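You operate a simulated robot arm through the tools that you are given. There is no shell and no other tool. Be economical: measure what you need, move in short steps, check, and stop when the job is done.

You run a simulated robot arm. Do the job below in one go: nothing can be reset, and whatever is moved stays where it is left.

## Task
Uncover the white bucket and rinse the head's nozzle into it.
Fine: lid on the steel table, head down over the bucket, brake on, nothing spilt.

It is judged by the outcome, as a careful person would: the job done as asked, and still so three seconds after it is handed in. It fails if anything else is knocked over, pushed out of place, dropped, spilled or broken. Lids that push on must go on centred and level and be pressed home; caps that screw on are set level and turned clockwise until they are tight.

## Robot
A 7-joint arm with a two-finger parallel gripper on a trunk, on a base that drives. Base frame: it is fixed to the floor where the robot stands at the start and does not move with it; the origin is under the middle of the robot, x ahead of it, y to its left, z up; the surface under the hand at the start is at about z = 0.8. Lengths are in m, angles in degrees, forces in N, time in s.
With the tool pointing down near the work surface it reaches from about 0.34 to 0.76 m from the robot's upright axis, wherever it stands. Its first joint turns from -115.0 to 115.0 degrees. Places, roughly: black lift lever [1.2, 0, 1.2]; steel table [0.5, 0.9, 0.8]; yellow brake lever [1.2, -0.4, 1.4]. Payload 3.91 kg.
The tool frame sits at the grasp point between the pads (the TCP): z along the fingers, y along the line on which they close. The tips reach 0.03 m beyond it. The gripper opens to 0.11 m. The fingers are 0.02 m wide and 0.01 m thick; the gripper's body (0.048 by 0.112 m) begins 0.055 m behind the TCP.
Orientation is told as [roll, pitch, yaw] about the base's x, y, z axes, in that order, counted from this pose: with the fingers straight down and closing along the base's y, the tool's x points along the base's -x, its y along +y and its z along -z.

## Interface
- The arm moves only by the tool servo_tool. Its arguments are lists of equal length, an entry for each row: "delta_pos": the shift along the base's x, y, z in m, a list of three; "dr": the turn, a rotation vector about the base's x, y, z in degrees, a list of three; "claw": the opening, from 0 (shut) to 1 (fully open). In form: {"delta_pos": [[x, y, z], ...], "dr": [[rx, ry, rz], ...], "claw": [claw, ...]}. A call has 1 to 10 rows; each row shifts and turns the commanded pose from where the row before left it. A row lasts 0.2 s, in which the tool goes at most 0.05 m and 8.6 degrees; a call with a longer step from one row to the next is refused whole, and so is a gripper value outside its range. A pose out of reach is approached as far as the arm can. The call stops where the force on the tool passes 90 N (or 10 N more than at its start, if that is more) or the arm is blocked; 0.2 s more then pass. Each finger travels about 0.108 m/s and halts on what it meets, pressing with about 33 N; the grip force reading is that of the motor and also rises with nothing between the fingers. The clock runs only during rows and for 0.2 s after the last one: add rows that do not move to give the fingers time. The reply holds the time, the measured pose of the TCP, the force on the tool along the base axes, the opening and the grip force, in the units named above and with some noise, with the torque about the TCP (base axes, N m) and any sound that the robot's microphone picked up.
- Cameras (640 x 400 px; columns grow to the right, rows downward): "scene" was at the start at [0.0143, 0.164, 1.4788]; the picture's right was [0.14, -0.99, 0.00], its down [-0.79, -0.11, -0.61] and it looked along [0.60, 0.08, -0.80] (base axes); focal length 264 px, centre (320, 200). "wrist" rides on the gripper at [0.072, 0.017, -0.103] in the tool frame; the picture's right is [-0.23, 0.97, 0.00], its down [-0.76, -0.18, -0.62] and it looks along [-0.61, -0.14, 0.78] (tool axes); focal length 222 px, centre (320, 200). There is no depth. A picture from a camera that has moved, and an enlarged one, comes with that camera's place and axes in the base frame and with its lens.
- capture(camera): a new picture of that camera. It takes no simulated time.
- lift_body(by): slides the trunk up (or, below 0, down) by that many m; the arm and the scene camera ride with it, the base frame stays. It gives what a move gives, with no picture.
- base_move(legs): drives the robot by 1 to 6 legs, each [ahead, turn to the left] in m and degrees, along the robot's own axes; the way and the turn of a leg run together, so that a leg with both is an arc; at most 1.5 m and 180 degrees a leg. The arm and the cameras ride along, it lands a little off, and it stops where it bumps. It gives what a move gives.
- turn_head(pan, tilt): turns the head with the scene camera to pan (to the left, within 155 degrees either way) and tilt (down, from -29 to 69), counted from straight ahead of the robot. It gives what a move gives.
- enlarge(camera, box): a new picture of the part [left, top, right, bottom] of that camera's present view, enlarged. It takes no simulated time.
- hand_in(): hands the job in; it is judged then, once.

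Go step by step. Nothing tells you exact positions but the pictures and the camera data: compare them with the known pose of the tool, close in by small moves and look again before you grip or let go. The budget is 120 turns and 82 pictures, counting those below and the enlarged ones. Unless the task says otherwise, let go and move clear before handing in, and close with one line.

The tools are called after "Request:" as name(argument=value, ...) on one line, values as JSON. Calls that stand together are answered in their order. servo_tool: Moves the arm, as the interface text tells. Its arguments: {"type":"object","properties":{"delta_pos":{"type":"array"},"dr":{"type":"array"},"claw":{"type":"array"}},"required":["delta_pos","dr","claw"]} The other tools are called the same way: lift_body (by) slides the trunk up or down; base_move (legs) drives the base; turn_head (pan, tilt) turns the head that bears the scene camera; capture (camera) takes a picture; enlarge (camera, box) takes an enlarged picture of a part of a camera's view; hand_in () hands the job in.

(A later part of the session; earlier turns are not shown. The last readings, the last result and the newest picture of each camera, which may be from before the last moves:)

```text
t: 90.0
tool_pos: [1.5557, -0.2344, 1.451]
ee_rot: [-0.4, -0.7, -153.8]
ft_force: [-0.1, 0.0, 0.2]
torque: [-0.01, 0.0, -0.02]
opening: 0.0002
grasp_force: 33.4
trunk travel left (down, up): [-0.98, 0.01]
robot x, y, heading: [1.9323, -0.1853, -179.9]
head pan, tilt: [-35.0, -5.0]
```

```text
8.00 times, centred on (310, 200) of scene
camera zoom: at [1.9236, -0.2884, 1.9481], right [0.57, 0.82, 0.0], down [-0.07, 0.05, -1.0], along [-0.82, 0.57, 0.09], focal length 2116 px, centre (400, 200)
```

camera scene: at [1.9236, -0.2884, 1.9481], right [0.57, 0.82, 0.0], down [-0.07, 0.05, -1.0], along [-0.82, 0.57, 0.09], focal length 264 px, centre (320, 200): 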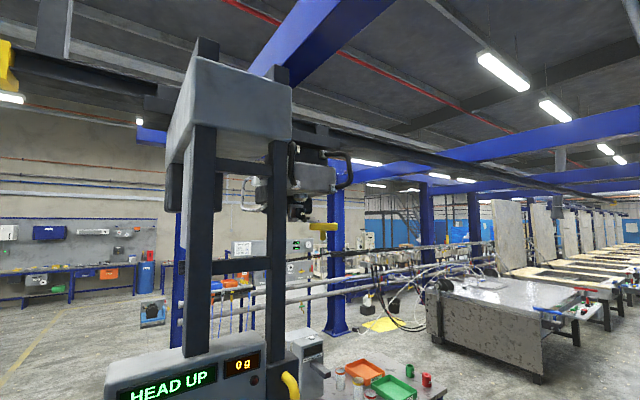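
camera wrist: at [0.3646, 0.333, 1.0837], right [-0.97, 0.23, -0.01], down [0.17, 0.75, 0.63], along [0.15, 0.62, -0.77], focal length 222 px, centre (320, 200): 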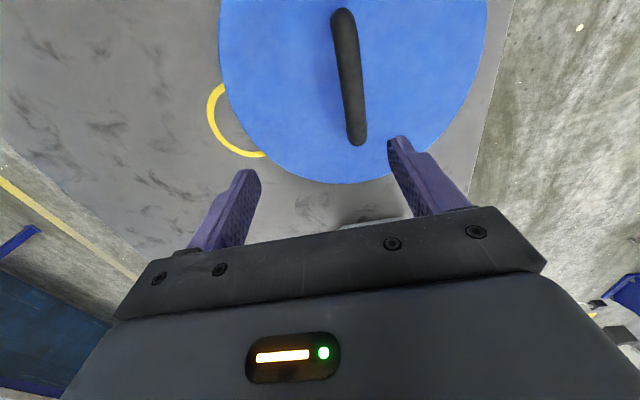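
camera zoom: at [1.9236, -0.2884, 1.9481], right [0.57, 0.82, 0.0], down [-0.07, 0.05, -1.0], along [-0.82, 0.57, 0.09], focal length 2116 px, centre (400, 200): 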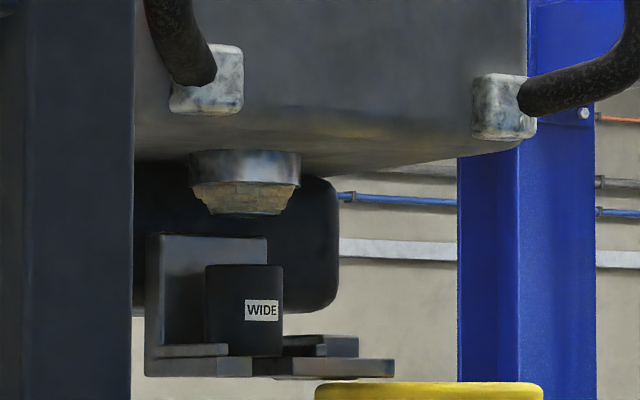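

The dirty nozzle is at about (0.505, 0.55, 2.1), over the steel table, and the bucket is at (0.47, -0.035). So the carriage must slide about 0.59 m in -y, and I can pull it by the yellow handle while the brake is OFF. I'll set the tool pointing horizontally at the panel.

Request:
lift_body(by=-0.2)

Request:
servo_tool(delta_pos=[[0, 0.02, 0], [0, 0.02, 0], [0, 0.01, 0], [-0.01, 0, 0], [-0.015, 0, 0], [-0.015, 0, 0], [-0.015, 0, 0], [-0.015, 0, 0], [-0.015, 0, 0], [-0.015, 0, 0]], dr=[[0, 0, -8.5], [0, 0, -8.5], [0, 0, -8.5], [0, 8.5, 0], [0, 8.5, 0], [0, 8.5, 0], [0, 8.5, 0], [0, 8.5, 0], [0, 8.5, 0], [0, 8.5, 0]], claw=[0, 0, 0, 0, 0, 0, 0, 0, 0, 0])

Request:
servo_tool(delta_pos=[[-0.015, 0, 0.01], [-0.015, 0, 0.01], [-0.015, 0, 0.01], [0, 0, 0.01], [0, 0, 0]], dr=[[0, 8.5, 0], [0, 8.5, 0], [0, 8.5, 0], [0, 5, 0], [0, 0, 0]], claw=[1, 1, 1, 1, 1])

Request:
turn_head(pan=-10, tilt=25)

Request:
capture(camera="scene")

Request:
capture(camera="wrist")

```text
t: 92.2
tool_pos: [1.5554, -0.2341, 1.2516]
ee_rot: [-0.4, -0.7, -153.9]
ft_force: [-0.2, 0.0, 0.1]
torque: [0.02, 0.02, -0.05]
opening: 0.0
grasp_force: 32.4
trunk travel left (down, up): [-0.78, 0.21]
robot x, y, heading: [1.9374, -0.1894, -179.9]
head pan, tilt: [-35.0, -5.0]
```

```text
t: 94.3
tool_pos: [1.4547, -0.1843, 1.2516]
ee_rot: [-1.6, -60.2, -178.8]
ft_force: [-0.7, 0.4, -0.8]
torque: [-0.02, -0.02, 0.02]
opening: 0.0
grasp_force: 33.1
trunk travel left (down, up): [-0.78, 0.21]
robot x, y, heading: [1.9344, -0.1889, -179.9]
head pan, tilt: [-35.0, -5.0]
```

```text
t: 95.5
tool_pos: [1.405, -0.1846, 1.295]
ee_rot: [-143.2, -89.0, -37.3]
ft_force: [-0.7, 0.3, 0.4]
torque: [-0.01, -0.02, 0.01]
opening: 0.1099
grasp_force: 0.0
out of reach, approached as far as the arm can: row 2
trunk travel left (down, up): [-0.78, 0.21]
robot x, y, heading: [1.9341, -0.1863, -180.1]
head pan, tilt: [-35.0, -5.0]
```

```text
t: 96.5
tool_pos: [1.4051, -0.1831, 1.2954]
ee_rot: [-141.4, -89.0, -39.1]
ft_force: [0.3, 0.2, 0.1]
torque: [0.01, -0.02, 0.01]
opening: 0.1099
grasp_force: 0.0
trunk travel left (down, up): [-0.78, 0.21]
robot x, y, heading: [1.9335, -0.1882, -179.8]
head pan, tilt: [-10.0, 25.0]
```

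```text
45 pictures are left
camera scene: at [1.9045, -0.3224, 1.6999], right [0.17, 0.99, 0.0], down [0.42, -0.07, -0.91], along [-0.89, 0.16, -0.42], focal length 264 px, centre (320, 200)
```

scene: 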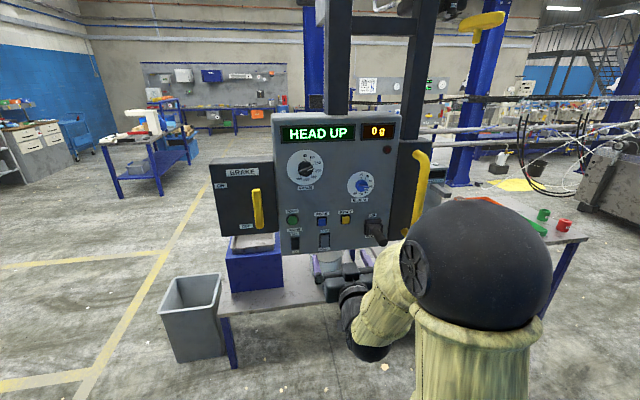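

```text
44 pictures are left
camera wrist: at [1.5065, -0.2013, 1.22], right [-0.01, -0.98, 0.22], down [0.63, 0.16, 0.76], along [-0.77, 0.14, 0.62], focal length 222 px, centre (320, 200)
```

wrist: 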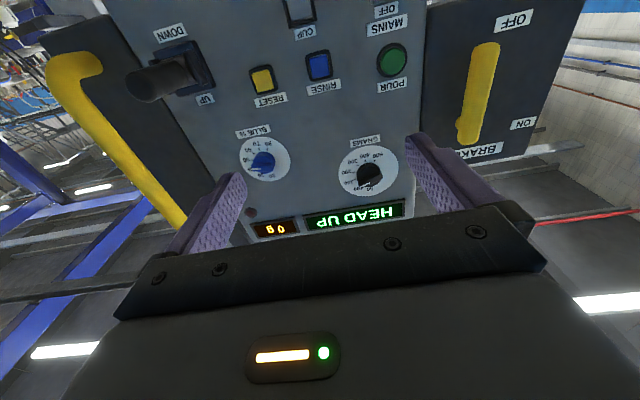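

The tool now points at the panel; the RINSE button face triangulates to (1.155, -0.185, 1.268) and the yellow bar to about (1.17, 0.147, 1.31). I'll move in front of the bar.

Request:
servo_tool(delta_pos=[[0, 0.045, 0], [0, 0.045, 0], [0, 0.045, 0], [0, 0.045, 0.005], [0, 0.045, 0.005], [-0.02, 0.045, 0.005], [-0.03, 0.035, 0], [-0.03, 0.03, 0], [0, 0, 0], [0, 0, 0]], dr=[[0, 0, 0], [0, 0, 0], [0, 0, 0], [0, 0, 0], [0, 0, 0], [0, 0, 0], [0, 0, 0], [0, 0, 0], [0, 0, 0], [0, 0, 0]], claw=[1, 1, 1, 1, 1, 1, 1, 1, 1, 1])

Request:
capture(camera="wrist")

Request:
capture(camera="scene")

```text
t: 98.7
tool_pos: [1.3246, 0.1516, 1.3094]
ee_rot: [-141.7, -89.1, -38.8]
ft_force: [0.7, 0.2, -0.2]
torque: [0.0, 0.02, 0.0]
opening: 0.1099
grasp_force: 0.1
trunk travel left (down, up): [-0.78, 0.21]
robot x, y, heading: [1.9333, -0.186, -180.0]
head pan, tilt: [-10.0, 25.0]
```

```text
43 pictures are left
camera wrist: at [1.428, 0.1345, 1.2334], right [-0.01, -0.98, 0.22], down [0.63, 0.16, 0.76], along [-0.77, 0.14, 0.62], focal length 222 px, centre (320, 200)
```

wrist: 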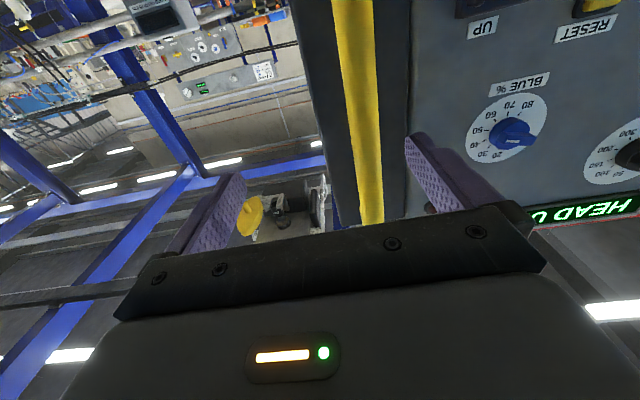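

```text
42 pictures are left
camera scene: at [1.904, -0.322, 1.6999], right [0.17, 0.99, 0.0], down [0.42, -0.07, -0.91], along [-0.89, 0.16, -0.42], focal length 264 px, centre (320, 200)
```

scene: 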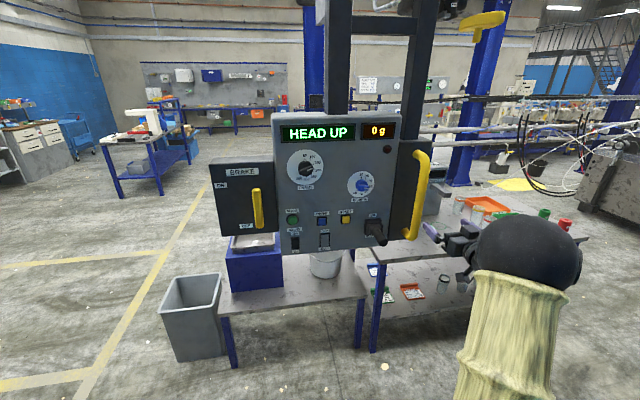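

The bar is at about (1.207, 0.116). I'll align, raise a bit to stay clear of the black lever, and approach.

Request:
servo_tool(delta_pos=[[0, -0.02, 0.03], [0, -0.015, 0.02], [-0.03, 0, 0], [-0.03, 0, 0], [-0.02, 0, 0], [0, 0, 0]], dr=[[0, 0, 0], [0, 0, 0], [0, 0, 0], [0, 0, 0], [0, 0, 0], [0, 0, 0]], claw=[1, 1, 1, 1, 1, 1])

Request:
capture(camera="wrist")

Request:
enlarge(camera="scene", box=[330, 120, 490, 270])

```text
t: 100.1
tool_pos: [1.2469, 0.1158, 1.3586]
ee_rot: [-142.0, -89.0, -38.5]
ft_force: [0.7, -0.3, -0.8]
torque: [-0.02, 0.02, 0.0]
opening: 0.11
grasp_force: 0.1
trunk travel left (down, up): [-0.78, 0.21]
robot x, y, heading: [1.9303, -0.184, -180.0]
head pan, tilt: [-10.0, 25.0]
```

```text
41 pictures are left
camera wrist: at [1.3485, 0.0982, 1.2832], right [-0.01, -0.98, 0.22], down [0.63, 0.16, 0.76], along [-0.77, 0.14, 0.62], focal length 222 px, centre (320, 200)
```

wrist: 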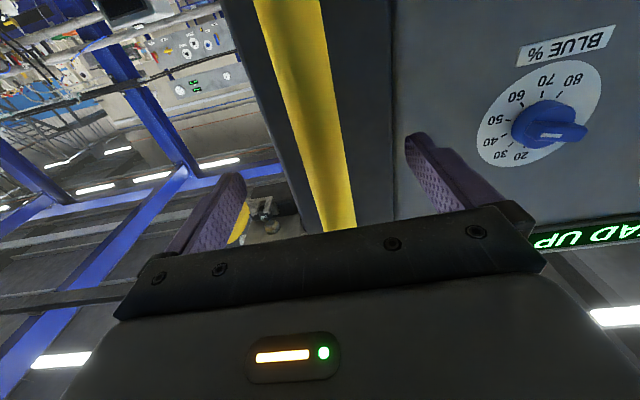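

```text
2.67 times, centred on (410, 195) of scene
camera zoom: at [1.9049, -0.3225, 1.6999], right [0.17, 0.99, 0.0], down [0.42, -0.07, -0.91], along [-0.89, 0.16, -0.42], focal length 705 px, centre (80, 213)
```

zoom: 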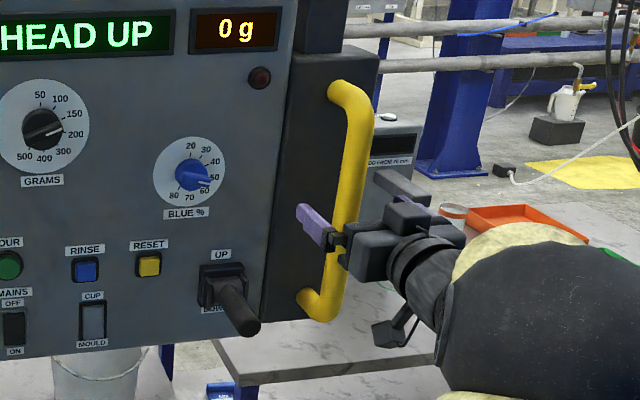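

The fingers straddle the bar. I'll advance 3 cm and close.

Request:
servo_tool(delta_pos=[[-0.015, 0, 0], [-0.015, 0, 0], [0, 0, 0], [0, 0, 0], [0, 0, 0], [0, 0, 0], [0, 0, 0]], dr=[[0, 0, 0], [0, 0, 0], [0, 0, 0], [0, 0, 0], [0, 0, 0], [0, 0, 0], [0, 0, 0]], claw=[1, 1, 0.8, 0.5, 0, 0, 0])

Request:
enlarge(camera="scene", box=[330, 120, 490, 270])

```text
t: 101.7
tool_pos: [1.2148, 0.1123, 1.3569]
ee_rot: [-141.1, -89.1, -39.3]
ft_force: [1.5, -9.4, -3.6]
torque: [-0.97, 0.03, 0.34]
opening: 0.0276
grasp_force: 45.0
trunk travel left (down, up): [-0.78, 0.21]
robot x, y, heading: [1.9369, -0.1876, -179.9]
head pan, tilt: [-10.0, 25.0]
```

```text
2.67 times, centred on (410, 195) of scene
camera zoom: at [1.9042, -0.3244, 1.6996], right [0.17, 0.99, 0.0], down [0.42, -0.07, -0.91], along [-0.89, 0.16, -0.42], focal length 705 px, centre (80, 213)
```

zoom: 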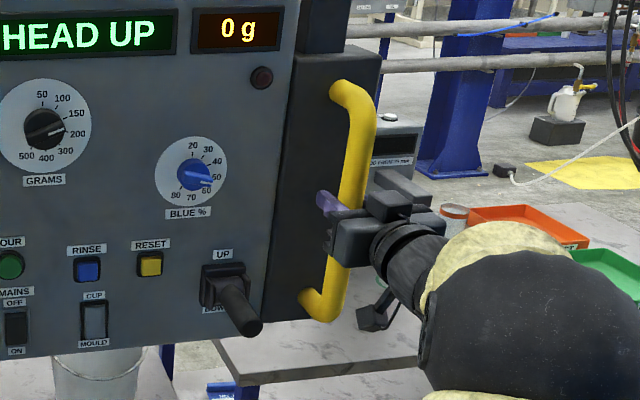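

The bar is gripped, and the panel already shifted a touch, so it moves freely. I'll pull 0.12 m in -y and watch how it travels.

Request:
servo_tool(delta_pos=[[0, -0.01, 0], [0, -0.02, 0], [0, -0.025, 0], [0, -0.025, 0], [0, -0.025, 0], [0, -0.015, 0], [0, 0, 0]], dr=[[0, 0, 0], [0, 0, 0], [0, 0, 0], [0, 0, 0], [0, 0, 0], [0, 0, 0], [0, 0, 0]], claw=[0, 0, 0, 0, 0, 0, 0])

Request:
turn_head(pan=-10, tilt=0)

Request:
capture(camera="scene")

```text
t: 103.3
tool_pos: [1.2166, -0.0024, 1.3588]
ee_rot: [-131.2, -89.2, -49.6]
ft_force: [0.2, -4.9, -6.6]
torque: [-0.54, -0.46, 0.48]
opening: 0.0277
grasp_force: 44.9
trunk travel left (down, up): [-0.78, 0.21]
robot x, y, heading: [1.9351, -0.1874, -179.7]
head pan, tilt: [-10.0, 25.0]
```

```text
t: 104.2
tool_pos: [1.2163, -0.0021, 1.3589]
ee_rot: [-138.2, -89.2, -42.3]
ft_force: [1.5, 2.8, -10.4]
torque: [-0.45, -0.34, -0.26]
opening: 0.0276
grasp_force: 44.8
trunk travel left (down, up): [-0.78, 0.21]
robot x, y, heading: [1.9329, -0.1893, -180.0]
head pan, tilt: [-10.0, 0.0]
```

```text
38 pictures are left
camera scene: at [1.9054, -0.3216, 1.7402], right [0.17, 0.99, 0.0], down [0.0, 0.0, -1.0], along [-0.99, 0.17, 0.0], focal length 264 px, centre (320, 200)
```

scene: 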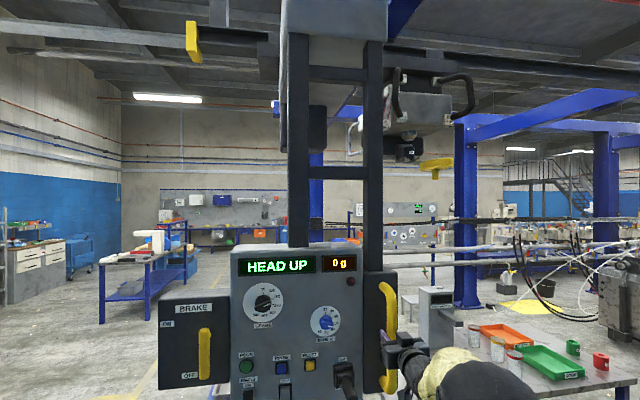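

It slides linearly. I'll keep pulling in steps, watching the force.

Request:
servo_tool(delta_pos=[[0, -0.015, 0], [0, -0.025, 0], [0, -0.025, 0], [0, -0.025, 0], [0, -0.025, 0], [0, -0.025, 0], [0, -0.02, 0], [0, 0, 0]], dr=[[0, 0, 0], [0, 0, 0], [0, 0, 0], [0, 0, 0], [0, 0, 0], [0, 0, 0], [0, 0, 0], [0, 0, 0]], claw=[0, 0, 0, 0, 0, 0, 0, 0])

Request:
turn_head(pan=0, tilt=0)

Request:
capture(camera="scene")

```text
t: 106.0
tool_pos: [1.2146, -0.1834, 1.3583]
ee_rot: [-128.8, -89.0, -50.3]
ft_force: [4.5, -25.6, -13.6]
torque: [-0.97, 0.16, -0.4]
opening: 0.0279
grasp_force: 44.6
trunk travel left (down, up): [-0.78, 0.21]
robot x, y, heading: [1.9313, -0.185, -179.5]
head pan, tilt: [-10.0, 0.0]
```

```text
t: 106.7
tool_pos: [1.2153, -0.1483, 1.3596]
ee_rot: [-150.6, -89.3, -31.0]
ft_force: [2.2, 25.1, -11.4]
torque: [-0.37, -0.43, -0.32]
opening: 0.0276
grasp_force: 45.3
trunk travel left (down, up): [-0.78, 0.21]
robot x, y, heading: [1.9298, -0.1853, 179.8]
head pan, tilt: [0.0, 0.0]
```

```text
37 pictures are left
camera scene: at [1.9034, -0.3318, 1.7408], right [0.0, 1.0, 0.0], down [0.0, 0.0, -1.0], along [-1.0, 0.0, 0.0], focal length 264 px, centre (320, 200)
```

scene: 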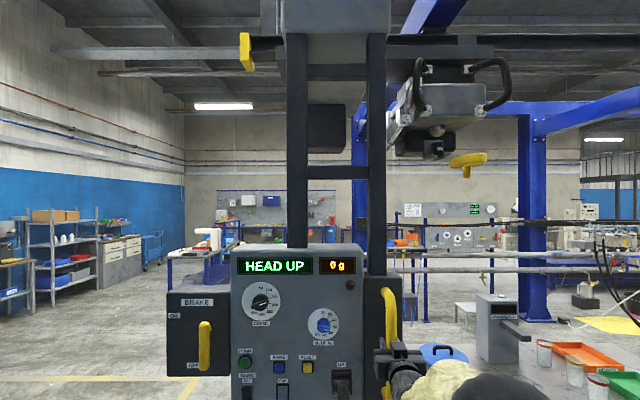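

The carriage is heavy with some inertia. I'll continue more gently; the nozzle is now near y = 0.29.

Request:
servo_tool(delta_pos=[[0, -0.01, 0], [0, -0.015, 0], [0, -0.02, 0], [0, -0.02, 0], [0, -0.02, 0], [0, -0.02, 0], [0, -0.02, 0], [0, -0.015, 0], [0, -0.01, 0], [0, 0, 0]], dr=[[0, 0, 0], [0, 0, 0], [0, 0, 0], [0, 0, 0], [0, 0, 0], [0, 0, 0], [0, 0, 0], [0, 0, 0], [0, 0, 0], [0, 0, 0]], claw=[0, 0, 0, 0, 0, 0, 0, 0, 0, 0])

Request:
servo_tool(delta_pos=[[0, 0, 0], [0, 0, 0], [0, 0, 0], [0, 0, 0], [0, 0, 0]], dr=[[0, 0, 0], [0, 0, 0], [0, 0, 0], [0, 0, 0], [0, 0, 0]], claw=[0, 0, 0, 0, 0])

Request:
capture(camera="scene")

```text
t: 108.9
tool_pos: [1.2152, -0.3147, 1.359]
ee_rot: [-135.7, -89.0, -44.9]
ft_force: [-0.1, -8.9, -3.8]
torque: [-0.63, 0.12, 0.51]
opening: 0.0278
grasp_force: 44.8
trunk travel left (down, up): [-0.78, 0.21]
robot x, y, heading: [1.9333, -0.1834, -179.9]
head pan, tilt: [0.0, 0.0]
```

```text
t: 110.1
tool_pos: [1.2162, -0.3131, 1.3587]
ee_rot: [-144.1, -89.1, -36.4]
ft_force: [0.4, 5.3, -8.0]
torque: [-0.75, 0.39, -0.36]
opening: 0.0279
grasp_force: 45.0
trunk travel left (down, up): [-0.78, 0.21]
robot x, y, heading: [1.9332, -0.1883, -180.1]
head pan, tilt: [0.0, 0.0]
```

```text
36 pictures are left
camera scene: at [1.9043, -0.3371, 1.7403], right [0.0, 1.0, 0.0], down [0.0, 0.0, -1.0], along [-1.0, 0.0, 0.0], focal length 264 px, centre (320, 200)
```

scene: 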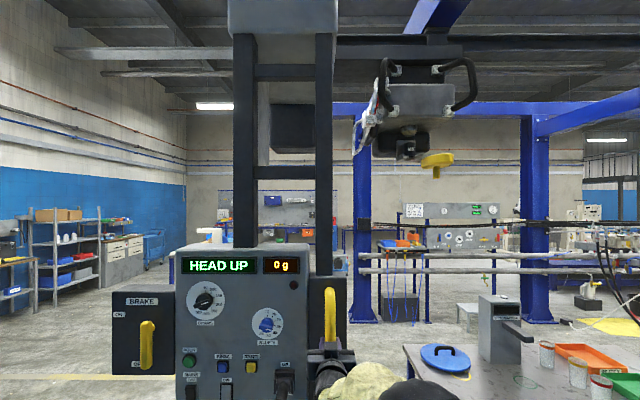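

The nozzle is at about y = 0.13; about 0.165 m more is needed.

Request:
servo_tool(delta_pos=[[0, -0.01, 0], [0, -0.015, 0], [0, -0.02, 0], [0, -0.02, 0], [0, -0.02, 0], [0, -0.02, 0], [0, -0.02, 0], [0, -0.02, 0], [0, -0.015, 0], [0, -0.007, 0]], dr=[[0, 0, 0], [0, 0, 0], [0, 0, 0], [0, 0, 0], [0, 0, 0], [0, 0, 0], [0, 0, 0], [0, 0, 0], [0, 0, 0], [0, 0, 0]], claw=[0, 0, 0, 0, 0, 0, 0, 0, 0, 0])

Request:
servo_tool(delta_pos=[[0, 0, 0], [0, 0, 0], [0, 0, 0], [0, 0, 0], [0, 0, 0]], dr=[[0, 0, 0], [0, 0, 0], [0, 0, 0], [0, 0, 0], [0, 0, 0]], claw=[0, 0, 0, 0, 0])

Request:
capture(camera="scene")

```text
t: 112.3
tool_pos: [1.2158, -0.4877, 1.3594]
ee_rot: [-138.1, -88.9, -42.0]
ft_force: [-10.4, -15.3, 9.4]
torque: [-0.84, 0.55, 0.29]
opening: 0.0281
grasp_force: 45.2
trunk travel left (down, up): [-0.78, 0.21]
robot x, y, heading: [1.9336, -0.1839, -179.8]
head pan, tilt: [0.0, 0.0]
```

```text
t: 113.5
tool_pos: [1.2153, -0.4855, 1.3588]
ee_rot: [-139.7, -89.0, -40.7]
ft_force: [-10.9, -17.9, 12.2]
torque: [-0.97, -0.23, 0.29]
opening: 0.0279
grasp_force: 44.8
trunk travel left (down, up): [-0.78, 0.21]
robot x, y, heading: [1.9317, -0.1888, -179.8]
head pan, tilt: [0.0, 0.0]
```

```text
35 pictures are left
camera scene: at [1.9043, -0.3421, 1.74], right [0.0, 1.0, 0.0], down [0.0, 0.0, -1.0], along [-1.0, 0.0, 0.0], focal length 264 px, centre (320, 200)
```

scene: 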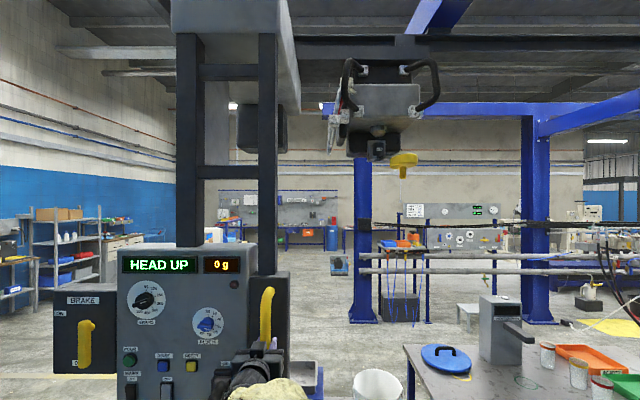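

The nozzle and bucket are now in line at column 378. I'll release the bar, back off and check that it stays.

Request:
servo_tool(delta_pos=[[0, 0, 0], [0, 0, 0], [0, 0, 0], [0, 0, 0], [0, 0, 0], [0.03, 0, 0], [0.04, 0, 0], [0.04, 0, 0], [0.04, 0, 0], [0, 0, 0]], dr=[[0, 0, 0], [0, 0, 0], [0, 0, 0], [0, 0, 0], [0, 0, 0], [0, 0, 0], [0, 0, 0], [0, 0, 0], [0, 0, 0], [0, 0, 0]], claw=[0.3, 0.5, 0.8, 1, 1, 1, 1, 1, 1, 1])

Request:
turn_head(pan=0, tilt=20)

Request:
capture(camera="scene")

```text
t: 115.7
tool_pos: [1.3646, -0.4809, 1.3582]
ee_rot: [-139.2, -89.1, -41.3]
ft_force: [-0.1, 0.3, -0.3]
torque: [-0.01, 0.01, -0.02]
opening: 0.1103
grasp_force: 0.1
trunk travel left (down, up): [-0.78, 0.21]
robot x, y, heading: [1.9393, -0.1873, -179.5]
head pan, tilt: [0.0, 0.0]
```

```text
t: 116.5
tool_pos: [1.3657, -0.4821, 1.3582]
ee_rot: [-140.9, -89.0, -39.6]
ft_force: [-0.1, -0.1, 0.5]
torque: [0.04, 0.02, -0.02]
opening: 0.1099
grasp_force: 0.1
trunk travel left (down, up): [-0.78, 0.21]
robot x, y, heading: [1.9376, -0.1825, -179.7]
head pan, tilt: [0.0, 20.0]
```

```text
34 pictures are left
camera scene: at [1.902, -0.3385, 1.708], right [0.0, 1.0, 0.0], down [0.34, 0.0, -0.94], along [-0.94, 0.0, -0.34], focal length 264 px, centre (320, 200)
```

scene: 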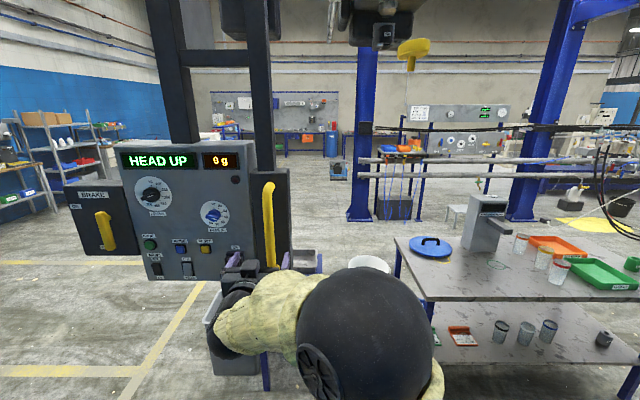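

It stays put. I'll centre the arm and shift the base about 0.65 m in -y to reach the brake, lever and RINSE.

Request:
servo_tool(delta_pos=[[0.04, 0, 0], [0, 0.045, 0], [0, 0.045, 0], [0, 0.045, 0], [0, 0.045, 0], [0, 0.045, 0], [0, 0.045, 0], [0, 0, 0]], dr=[[0, 0, 0], [0, 0, 0], [0, 0, 0], [0, 0, 0], [0, 0, 0], [0, 0, 0], [0, 0, 0], [0, 0, 0]], claw=[1, 1, 1, 1, 1, 1, 1, 1])

Request:
base_move(legs=[[0, 90], [0.64, 0], [0, -90]])

Request:
capture(camera="wrist")

Request:
capture(camera="scene")

```text
t: 118.3
tool_pos: [1.4069, -0.2108, 1.3578]
ee_rot: [-139.5, -89.1, -41.1]
ft_force: [-0.1, 0.0, -0.1]
torque: [0.02, -0.01, -0.01]
opening: 0.11
grasp_force: 0.0
trunk travel left (down, up): [-0.78, 0.21]
robot x, y, heading: [1.9311, -0.1867, -179.7]
head pan, tilt: [0.0, 20.0]
```

```text
t: 133.7
tool_pos: [1.416, -0.8444, 1.3583]
ee_rot: [-141.3, -89.1, -39.6]
ft_force: [-0.5, -0.4, -0.1]
torque: [-0.02, 0.0, 0.01]
opening: 0.1099
grasp_force: 0.1
trunk travel left (down, up): [-0.78, 0.21]
robot x, y, heading: [1.9464, -0.8239, 179.9]
head pan, tilt: [0.0, 20.0]
```

```text
33 pictures are left
camera wrist: at [1.5184, -0.8622, 1.2838], right [-0.01, -0.98, 0.22], down [0.64, 0.16, 0.76], along [-0.77, 0.15, 0.62], focal length 222 px, centre (320, 200)
```

wrist: 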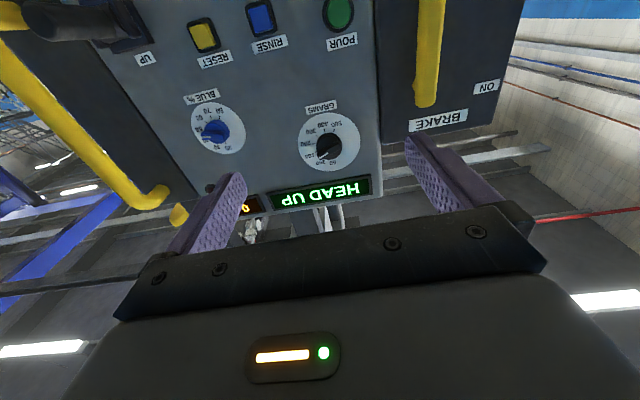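

```text
32 pictures are left
camera scene: at [1.9123, -0.9758, 1.708], right [0.0, 1.0, 0.0], down [0.34, 0.0, -0.94], along [-0.94, 0.0, -0.34], focal length 264 px, centre (320, 200)
```

scene: 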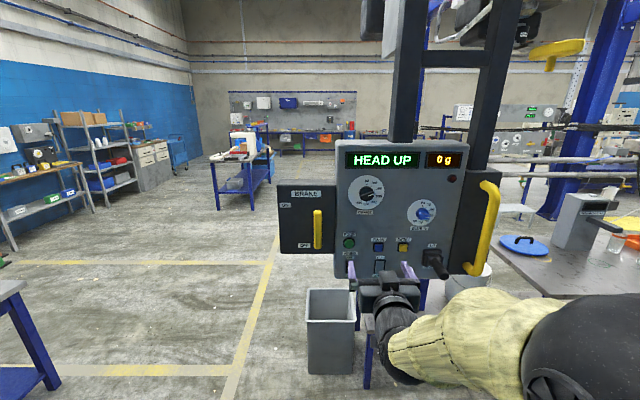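

Request:
enlarge(camera="scene", box=[270, 175, 350, 265])

```text
4.44 times, centred on (310, 220) of scene
camera zoom: at [1.9123, -0.9758, 1.708], right [0.0, 1.0, 0.0], down [0.34, 0.0, -0.94], along [-0.94, 0.0, -0.34], focal length 1175 px, centre (364, 111)
```

zoom: 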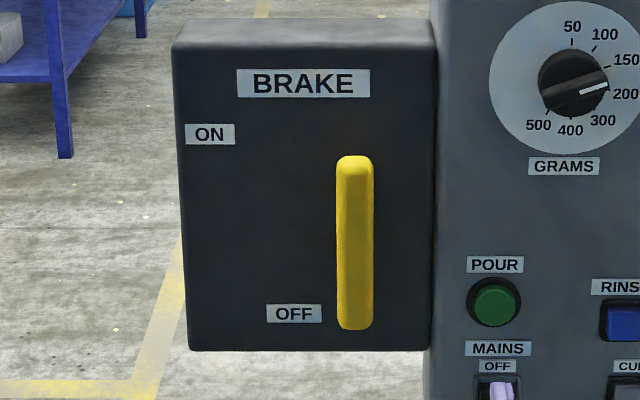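

The brake lever pivots at its top, about (1.19, -0.982, 1.405); its end hangs at z 1.29 pointing to OFF. I'll close the fingers and bring them beside its lower end on the +y side, then push it round to ON.

Request:
servo_tool(delta_pos=[[0, -0.04, -0.01], [0, -0.04, -0.02], [-0.02, -0.026, -0.018], [-0.04, 0, 0], [-0.04, 0, 0], [-0.03, 0, 0], [-0.03, 0, 0], [-0.02, 0, 0], [0, 0, 0]], dr=[[0, 0, 0], [0, 0, 0], [0, 0, 0], [0, 0, 0], [0, 0, 0], [0, 0, 0], [0, 0, 0], [0, 0, 0], [0, 0, 0]], claw=[0.5, 0, 0, 0, 0, 0, 0, 0, 0])

Request:
capture(camera="wrist")

Request:
enlarge(camera="scene", box=[270, 175, 430, 285])

```text
t: 135.7
tool_pos: [1.2381, -0.9501, 1.3112]
ee_rot: [-141.8, -89.0, -39.1]
ft_force: [0.0, -0.3, 0.1]
torque: [-0.01, -0.02, 0.0]
opening: 0.0
grasp_force: 33.0
trunk travel left (down, up): [-0.78, 0.21]
robot x, y, heading: [1.9469, -0.8213, 179.9]
head pan, tilt: [0.0, 20.0]
```

```text
30 pictures are left
camera wrist: at [1.3389, -0.9677, 1.2357], right [-0.01, -0.98, 0.22], down [0.64, 0.16, 0.76], along [-0.77, 0.15, 0.62], focal length 222 px, centre (320, 200)
```

wrist: 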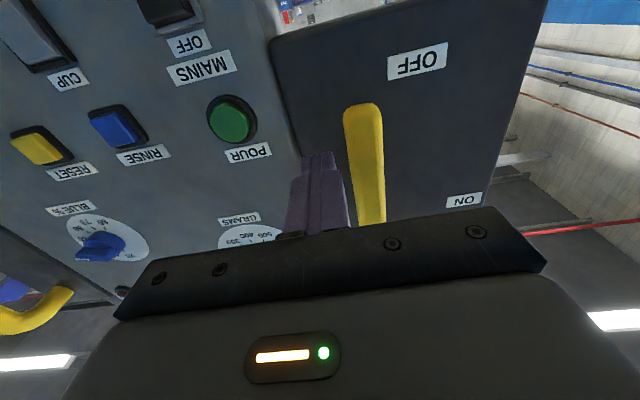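

```text
3.64 times, centred on (350, 230) of scene
camera zoom: at [1.9125, -0.9758, 1.708], right [0.0, 1.0, 0.0], down [0.34, 0.0, -0.94], along [-0.94, 0.0, -0.34], focal length 962 px, centre (211, 91)
```

zoom: 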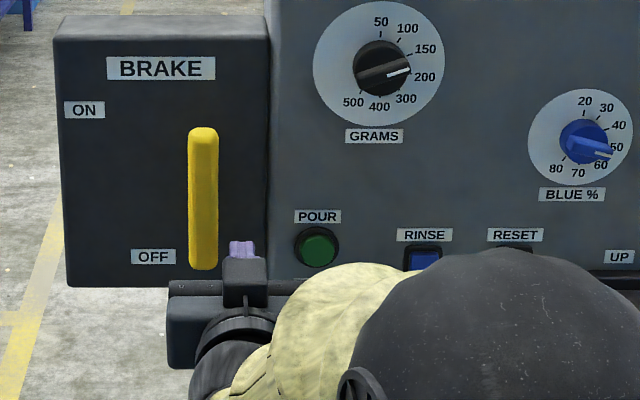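

The fingers are beside the lever. I'll advance cautiously to get depth.

Request:
servo_tool(delta_pos=[[-0.012, 0, 0], [-0.012, 0, 0], [-0.01, 0, 0], [0, 0, 0]], dr=[[0, 0, 0], [0, 0, 0], [0, 0, 0], [0, 0, 0]], claw=[0, 0, 0, 0])

Request:
capture(camera="wrist")

```text
t: 136.7
tool_pos: [1.2028, -0.9494, 1.3105]
ee_rot: [-141.7, -89.1, -39.0]
ft_force: [-0.4, -0.4, 0.2]
torque: [-0.03, 0.01, 0.01]
opening: 0.0
grasp_force: 32.4
trunk travel left (down, up): [-0.78, 0.21]
robot x, y, heading: [1.9463, -0.8219, 180.0]
head pan, tilt: [0.0, 20.0]
```

```text
28 pictures are left
camera wrist: at [1.3048, -0.9678, 1.2359], right [-0.01, -0.98, 0.22], down [0.64, 0.16, 0.76], along [-0.77, 0.14, 0.62], focal length 222 px, centre (320, 200)
```

wrist: 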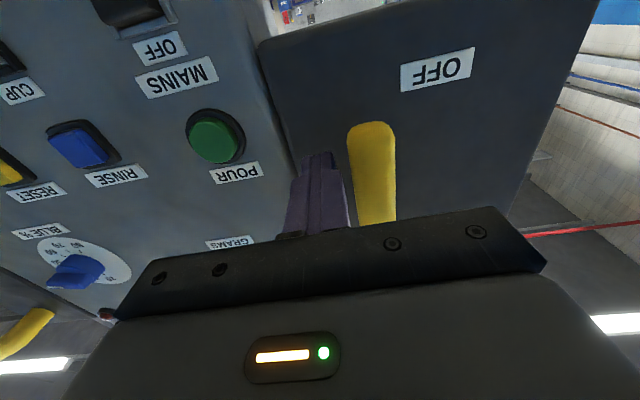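

I'll push the lever end along its arc, in two stages.

Request:
servo_tool(delta_pos=[[0, -0.0105, 0.0015], [0, -0.0125, -0.0015], [0, -0.0125, -0.0015], [0, -0.0125, 0.002], [0, -0.012, 0.0025], [0, -0.0115, 0.005], [0, -0.0115, 0.005], [0, 0, 0]], dr=[[0, 0, 0], [0, 0, 0], [0, 0, 0], [0, 0, 0], [0, 0, 0], [0, 0, 0], [0, 0, 0], [0, 0, 0]], claw=[0, 0, 0, 0, 0, 0, 0, 0])

Request:
enlarge(camera="scene", box=[270, 145, 510, 295])

```text
t: 138.5
tool_pos: [1.2033, -1.0334, 1.3241]
ee_rot: [-138.8, -89.0, -41.9]
ft_force: [0.1, -0.5, 0.5]
torque: [-0.01, 0.02, 0.0]
opening: 0.0
grasp_force: 33.1
trunk travel left (down, up): [-0.78, 0.21]
robot x, y, heading: [1.9466, -0.8249, 180.1]
head pan, tilt: [0.0, 20.0]
```

```text
2.67 times, centred on (390, 220) of scene
camera zoom: at [1.9122, -0.9757, 1.708], right [0.0, 1.0, 0.0], down [0.34, 0.0, -0.94], along [-0.94, 0.0, -0.34], focal length 705 px, centre (133, 147)
```

zoom: 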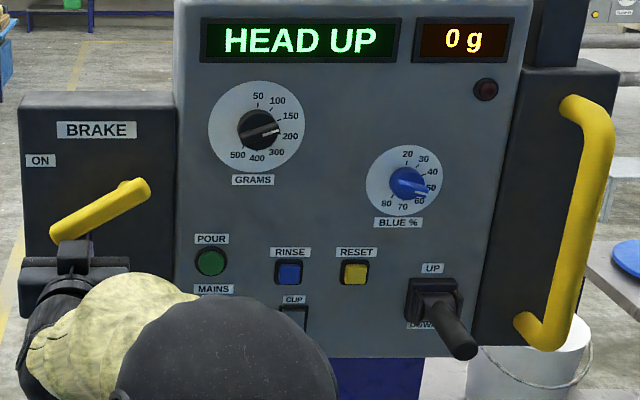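

The lever is turning. I'll continue up to horizontal.

Request:
servo_tool(delta_pos=[[0, -0.009, 0.008], [0, -0.009, 0.008], [0, -0.007, 0.01], [0, -0.007, 0.01], [0, -0.004, 0.011], [0, -0.004, 0.011], [0, 0, 0]], dr=[[0, 0, 0], [0, 0, 0], [0, 0, 0], [0, 0, 0], [0, 0, 0], [0, 0, 0], [0, 0, 0]], claw=[0, 0, 0, 0, 0, 0, 0])

Request:
enlarge(camera="scene", box=[270, 145, 510, 295])

```text
t: 140.1
tool_pos: [1.2028, -1.0657, 1.3669]
ee_rot: [-47.1, -88.8, -133.9]
ft_force: [35.2, 28.9, -60.8]
torque: [-0.38, -0.39, -0.42]
opening: 0.0001
grasp_force: 33.5
trunk travel left (down, up): [-0.78, 0.21]
robot x, y, heading: [1.9464, -0.8235, 179.5]
head pan, tilt: [0.0, 20.0]
```

```text
2.67 times, centred on (390, 220) of scene
camera zoom: at [1.9116, -0.9716, 1.7077], right [0.0, 1.0, 0.0], down [0.34, 0.0, -0.94], along [-0.94, 0.0, -0.34], focal length 705 px, centre (133, 147)
```

zoom: 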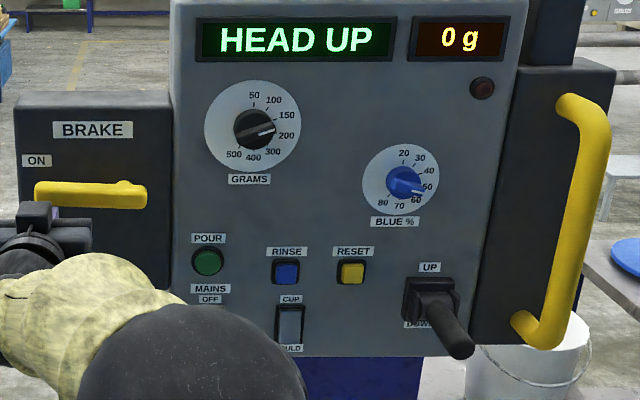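

The brake lever is at ON against its stop. I'll back off from it, then move in front of the black lift lever at about (1.24, -0.606, 1.238).

Request:
servo_tool(delta_pos=[[0, 0, -0.015], [0.005, 0, -0.015], [0.04, 0, 0], [0.05, 0, 0], [0.05, 0, 0], [0, 0.045, 0], [0, 0.045, 0], [0, 0.045, 0], [0, 0.045, 0], [0, 0.045, 0]], dr=[[0, 0, 0], [0, 0, 0], [0, 0, 0], [0, 0, 0], [0, 0, 0], [0, 0, 0], [0, 0, 0], [0, 0, 0], [0, 0, 0], [0, 0, 0]], claw=[0, 0, 0, 0, 0, 0, 0, 0, 0, 0])

Request:
servo_tool(delta_pos=[[0, 0.045, 0], [0, 0.045, 0], [0, 0.045, 0], [0, 0.045, 0], [0, 0.045, 0], [0, 0, 0], [0, 0, 0]], dr=[[0, 0, 0], [0, 0, 0], [0, 0, 0], [0, 0, 0], [0, 0, 0], [0, 0, 0], [0, 0, 0]], claw=[0, 0, 0, 0, 0, 0, 0])

Request:
capture(camera="wrist")

Request:
capture(camera="scene")

```text
t: 142.3
tool_pos: [1.3469, -0.8471, 1.3531]
ee_rot: [-143.3, -89.2, -37.5]
ft_force: [-0.2, 0.6, 0.2]
torque: [-0.03, 0.02, 0.0]
opening: 0.0
grasp_force: 33.0
trunk travel left (down, up): [-0.78, 0.21]
robot x, y, heading: [1.9459, -0.8236, 180.0]
head pan, tilt: [0.0, 20.0]
```

```text
t: 143.9
tool_pos: [1.348, -0.6238, 1.352]
ee_rot: [-141.7, -89.2, -39.0]
ft_force: [0.5, -0.2, 0.6]
torque: [0.02, 0.04, -0.01]
opening: 0.0
grasp_force: 32.8
trunk travel left (down, up): [-0.78, 0.21]
robot x, y, heading: [1.9444, -0.8232, 180.0]
head pan, tilt: [0.0, 20.0]
```

```text
25 pictures are left
camera wrist: at [1.45, -0.641, 1.2774], right [-0.01, -0.98, 0.22], down [0.64, 0.16, 0.76], along [-0.77, 0.15, 0.62], focal length 222 px, centre (320, 200)
```

wrist: 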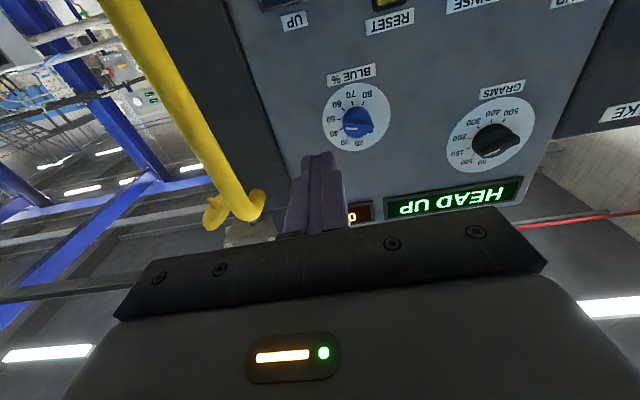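

```text
24 pictures are left
camera scene: at [1.9122, -0.9751, 1.708], right [0.0, 1.0, 0.0], down [0.34, 0.0, -0.94], along [-0.94, 0.0, -0.34], focal length 264 px, centre (320, 200)
```

scene: 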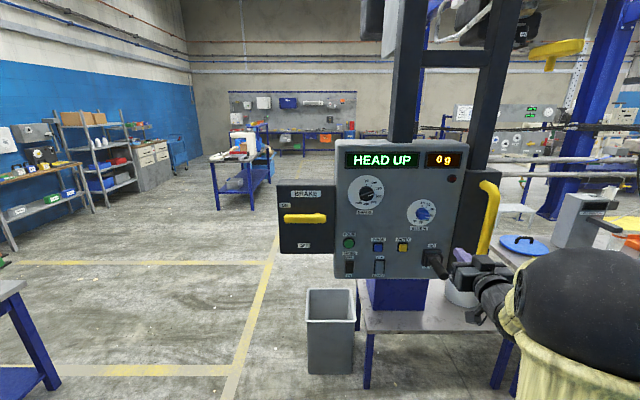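

Brake is ON. The lever tip is at about (1.26, -0.61, 1.237), so I'll bring the closed fingertips just above it.

Request:
servo_tool(delta_pos=[[-0.03, 0.012, -0.02], [-0.03, 0, -0.02], [-0.025, 0, -0.02], [0, 0, 0]], dr=[[0, 0, 0], [0, 0, 0], [0, 0, 0], [0, 0, 0]], claw=[0, 0, 0, 0])

Request:
enlarge(camera="scene", box=[390, 170, 550, 300])

Request:
capture(camera="wrist")

```text
t: 144.9
tool_pos: [1.2639, -0.6112, 1.2929]
ee_rot: [-141.1, -89.0, -39.4]
ft_force: [-0.7, -0.6, -0.1]
torque: [0.03, -0.05, -0.02]
opening: 0.0
grasp_force: 33.2
trunk travel left (down, up): [-0.78, 0.21]
robot x, y, heading: [1.9472, -0.8246, 180.1]
head pan, tilt: [0.0, 20.0]
```

```text
3.08 times, centred on (470, 235) of scene
camera zoom: at [1.9133, -0.9762, 1.708], right [0.0, 1.0, 0.0], down [0.34, 0.0, -0.94], along [-0.94, 0.0, -0.34], focal length 814 px, centre (-142, 92)
```

zoom: 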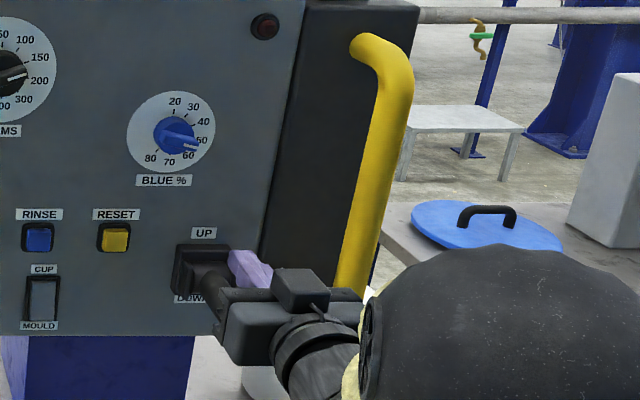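

```text
22 pictures are left
camera wrist: at [1.3653, -0.6297, 1.2174], right [-0.01, -0.98, 0.22], down [0.64, 0.16, 0.75], along [-0.77, 0.14, 0.62], focal length 222 px, centre (320, 200)
```

wrist: 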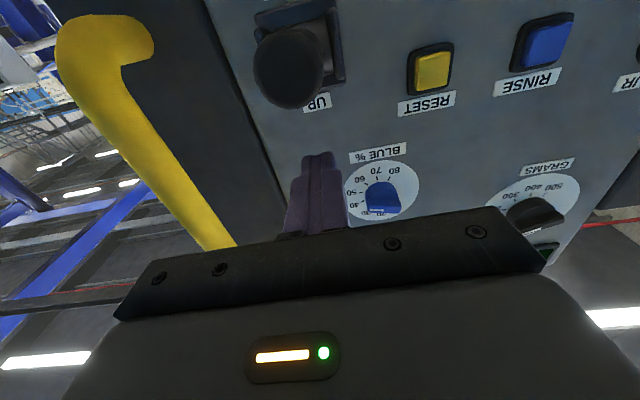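

The fingers are over the lever. I'll press down gently and check the display.

Request:
servo_tool(delta_pos=[[0, 0, -0.02], [0, 0, -0.015], [0, 0, -0.01], [0, 0, -0.01], [0, 0, -0.005]], dr=[[0, 0, 0], [0, 0, 0], [0, 0, 0], [0, 0, 0], [0, 0, 0]], claw=[0, 0, 0, 0, 0])

Request:
capture(camera="scene")

```text
t: 146.1
tool_pos: [1.2632, -0.6112, 1.2337]
ee_rot: [-145.2, -88.9, -35.5]
ft_force: [-1.7, -0.3, 6.9]
torque: [-0.01, -0.42, -0.01]
opening: 0.0
grasp_force: 33.1
trunk travel left (down, up): [-0.78, 0.21]
robot x, y, heading: [1.9479, -0.8228, 180.0]
head pan, tilt: [0.0, 20.0]
```

```text
21 pictures are left
camera scene: at [1.913, -0.976, 1.7081], right [0.0, 1.0, 0.0], down [0.34, 0.0, -0.94], along [-0.94, 0.0, -0.34], focal length 264 px, centre (320, 200)
```

scene: 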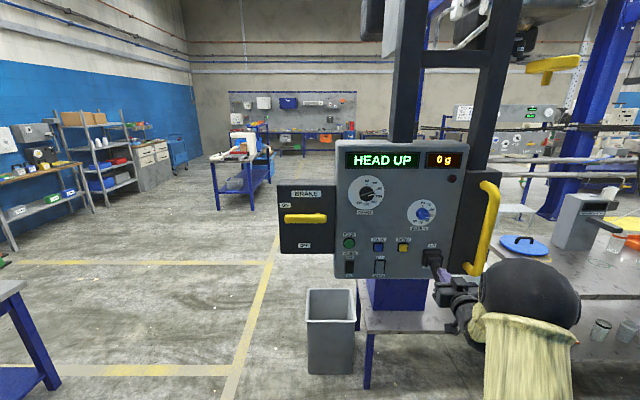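

The head has begun descending (the yellow disc is lower in view). I'll hold for 1 s and check.

Request:
servo_tool(delta_pos=[[0, 0, 0], [0, 0, 0], [0, 0, 0], [0, 0, 0], [0, 0, 0]], dr=[[0, 0, 0], [0, 0, 0], [0, 0, 0], [0, 0, 0], [0, 0, 0]], claw=[0, 0, 0, 0, 0])

Request:
capture(camera="scene")

```text
t: 147.3
tool_pos: [1.263, -0.6118, 1.2324]
ee_rot: [-142.1, -89.0, -38.6]
ft_force: [-2.5, 0.7, 8.8]
torque: [-0.02, 0.29, 0.0]
opening: 0.0
grasp_force: 33.4
trunk travel left (down, up): [-0.78, 0.21]
robot x, y, heading: [1.9466, -0.821, 179.9]
head pan, tilt: [0.0, 20.0]
```

```text
20 pictures are left
camera scene: at [1.9131, -0.976, 1.708], right [0.0, 1.0, 0.0], down [0.34, 0.0, -0.94], along [-0.94, 0.0, -0.34], focal length 264 px, centre (320, 200)
```

scene: 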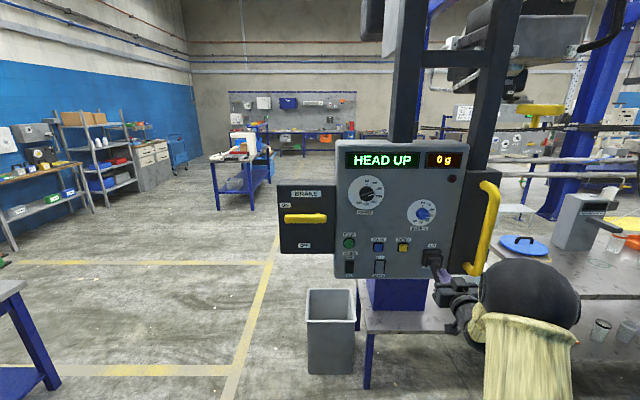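

It's descending at about 0.2 m/s. I'll hold another 1.6 s, then raise off the lever to check alignment before going lower.

Request:
servo_tool(delta_pos=[[0, 0, 0], [0, 0, 0], [0, 0, 0], [0, 0, 0], [0, 0, 0], [0, 0, 0.02], [0, 0, 0.02], [0, 0, 0.015]], dr=[[0, 0, 0], [0, 0, 0], [0, 0, 0], [0, 0, 0], [0, 0, 0], [0, 0, 0], [0, 0, 0], [0, 0, 0]], claw=[0, 0, 0, 0, 0, 0, 0, 0])

Request:
capture(camera="scene")

```text
t: 149.1
tool_pos: [1.2629, -0.6102, 1.2862]
ee_rot: [-138.0, -89.1, -42.6]
ft_force: [0.4, -0.8, -0.2]
torque: [0.0, -0.01, 0.0]
opening: 0.0003
grasp_force: 33.1
trunk travel left (down, up): [-0.78, 0.21]
robot x, y, heading: [1.9445, -0.8282, 179.9]
head pan, tilt: [0.0, 20.0]
```

```text
19 pictures are left
camera scene: at [1.9122, -0.9757, 1.7079], right [0.0, 1.0, 0.0], down [0.34, 0.0, -0.94], along [-0.94, 0.0, -0.34], focal length 264 px, centre (320, 200)
```

scene: 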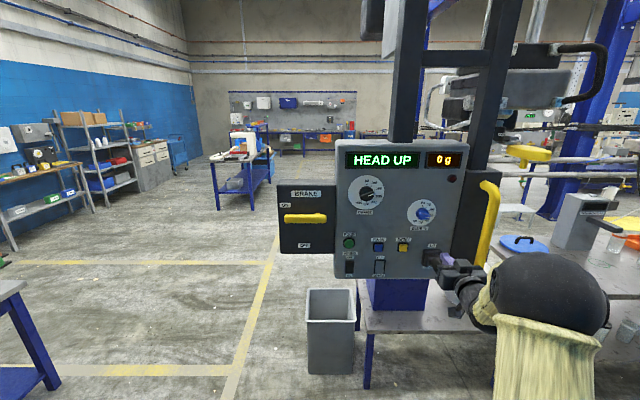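

Request:
enlarge(camera="scene", box=[420, 30, 620, 180])

```text
2.67 times, centred on (520, 105) of scene
camera zoom: at [1.9122, -0.9757, 1.7079], right [0.0, 1.0, 0.0], down [0.34, 0.0, -0.94], along [-0.94, 0.0, -0.34], focal length 705 px, centre (-213, 453)
```

zoom: 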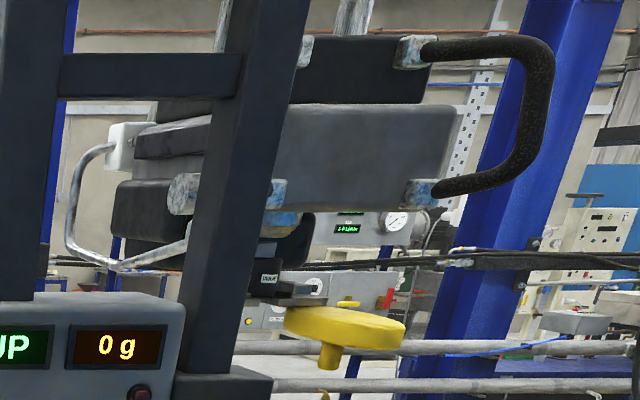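

The nozzle triangulates to about (0.516, -0.035), above the bucket opening at (0.46, -0.03). I'll lower further in stages.

Request:
servo_tool(delta_pos=[[0, 0, -0.03], [0, 0, -0.025], [0, 0, 0], [0, 0, 0], [0, 0, 0], [0, 0, 0], [0, 0, 0], [0, 0, 0], [0, 0, 0.03], [0, 0, 0.025]], dr=[[0, 0, 0], [0, 0, 0], [0, 0, 0], [0, 0, 0], [0, 0, 0], [0, 0, 0], [0, 0, 0], [0, 0, 0], [0, 0, 0], [0, 0, 0]], claw=[0, 0, 0, 0, 0, 0, 0, 0, 0, 0])

Request:
enlarge(camera="scene", box=[330, 80, 630, 320])

```text
t: 151.3
tool_pos: [1.2638, -0.6105, 1.2857]
ee_rot: [-138.7, -89.0, -42.2]
ft_force: [0.5, -1.0, 0.9]
torque: [0.03, -0.02, 0.03]
opening: 0.0
grasp_force: 33.6
trunk travel left (down, up): [-0.78, 0.21]
robot x, y, heading: [1.9473, -0.8234, 179.8]
head pan, tilt: [0.0, 20.0]
```

```text
1.67 times, centred on (480, 200) of scene
camera zoom: at [1.9134, -0.9761, 1.7079], right [0.0, 1.0, 0.0], down [0.34, 0.0, -0.94], along [-0.94, 0.0, -0.34], focal length 441 px, centre (53, 200)
```

zoom: 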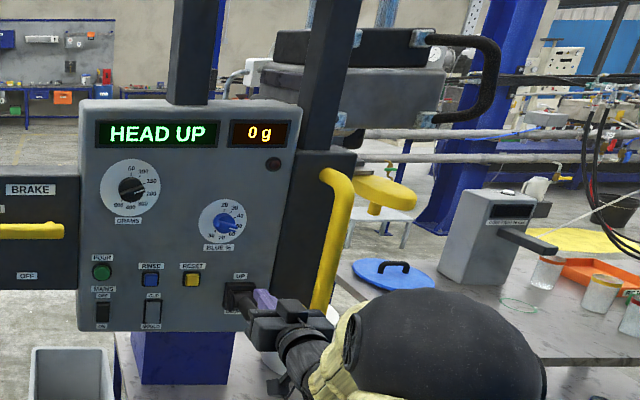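

Request:
servo_tool(delta_pos=[[0, 0, -0.03], [0, 0, -0.025], [0, 0, 0], [0, 0, 0], [0, 0, 0], [0, 0, 0], [0, 0, 0], [0, 0, 0], [0, 0, 0.03], [0, 0, 0.025]], dr=[[0, 0, 0], [0, 0, 0], [0, 0, 0], [0, 0, 0], [0, 0, 0], [0, 0, 0], [0, 0, 0], [0, 0, 0], [0, 0, 0], [0, 0, 0]], claw=[0, 0, 0, 0, 0, 0, 0, 0, 0, 0])

Request:
enlarge(camera="scene", box=[330, 80, 630, 320])

```text
t: 153.5
tool_pos: [1.2643, -0.6116, 1.2876]
ee_rot: [-139.0, -89.0, -41.8]
ft_force: [0.2, 0.5, 0.1]
torque: [0.0, -0.01, 0.05]
opening: 0.0002
grasp_force: 33.2
trunk travel left (down, up): [-0.78, 0.21]
robot x, y, heading: [1.9456, -0.8233, 180.0]
head pan, tilt: [0.0, 20.0]
```

```text
1.67 times, centred on (480, 200) of scene
camera zoom: at [1.9135, -0.976, 1.7079], right [0.0, 1.0, 0.0], down [0.34, 0.0, -0.94], along [-0.94, 0.0, -0.34], focal length 441 px, centre (53, 200)
```

zoom: 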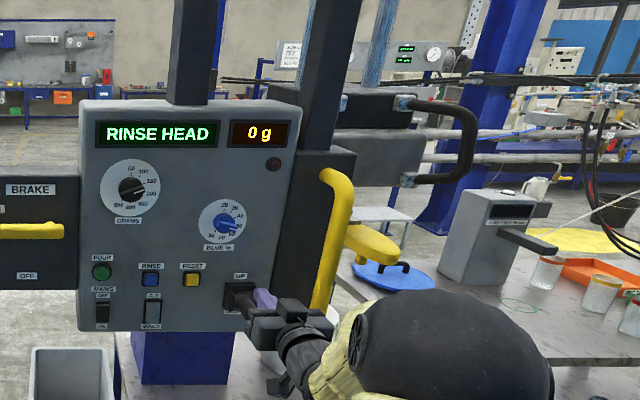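

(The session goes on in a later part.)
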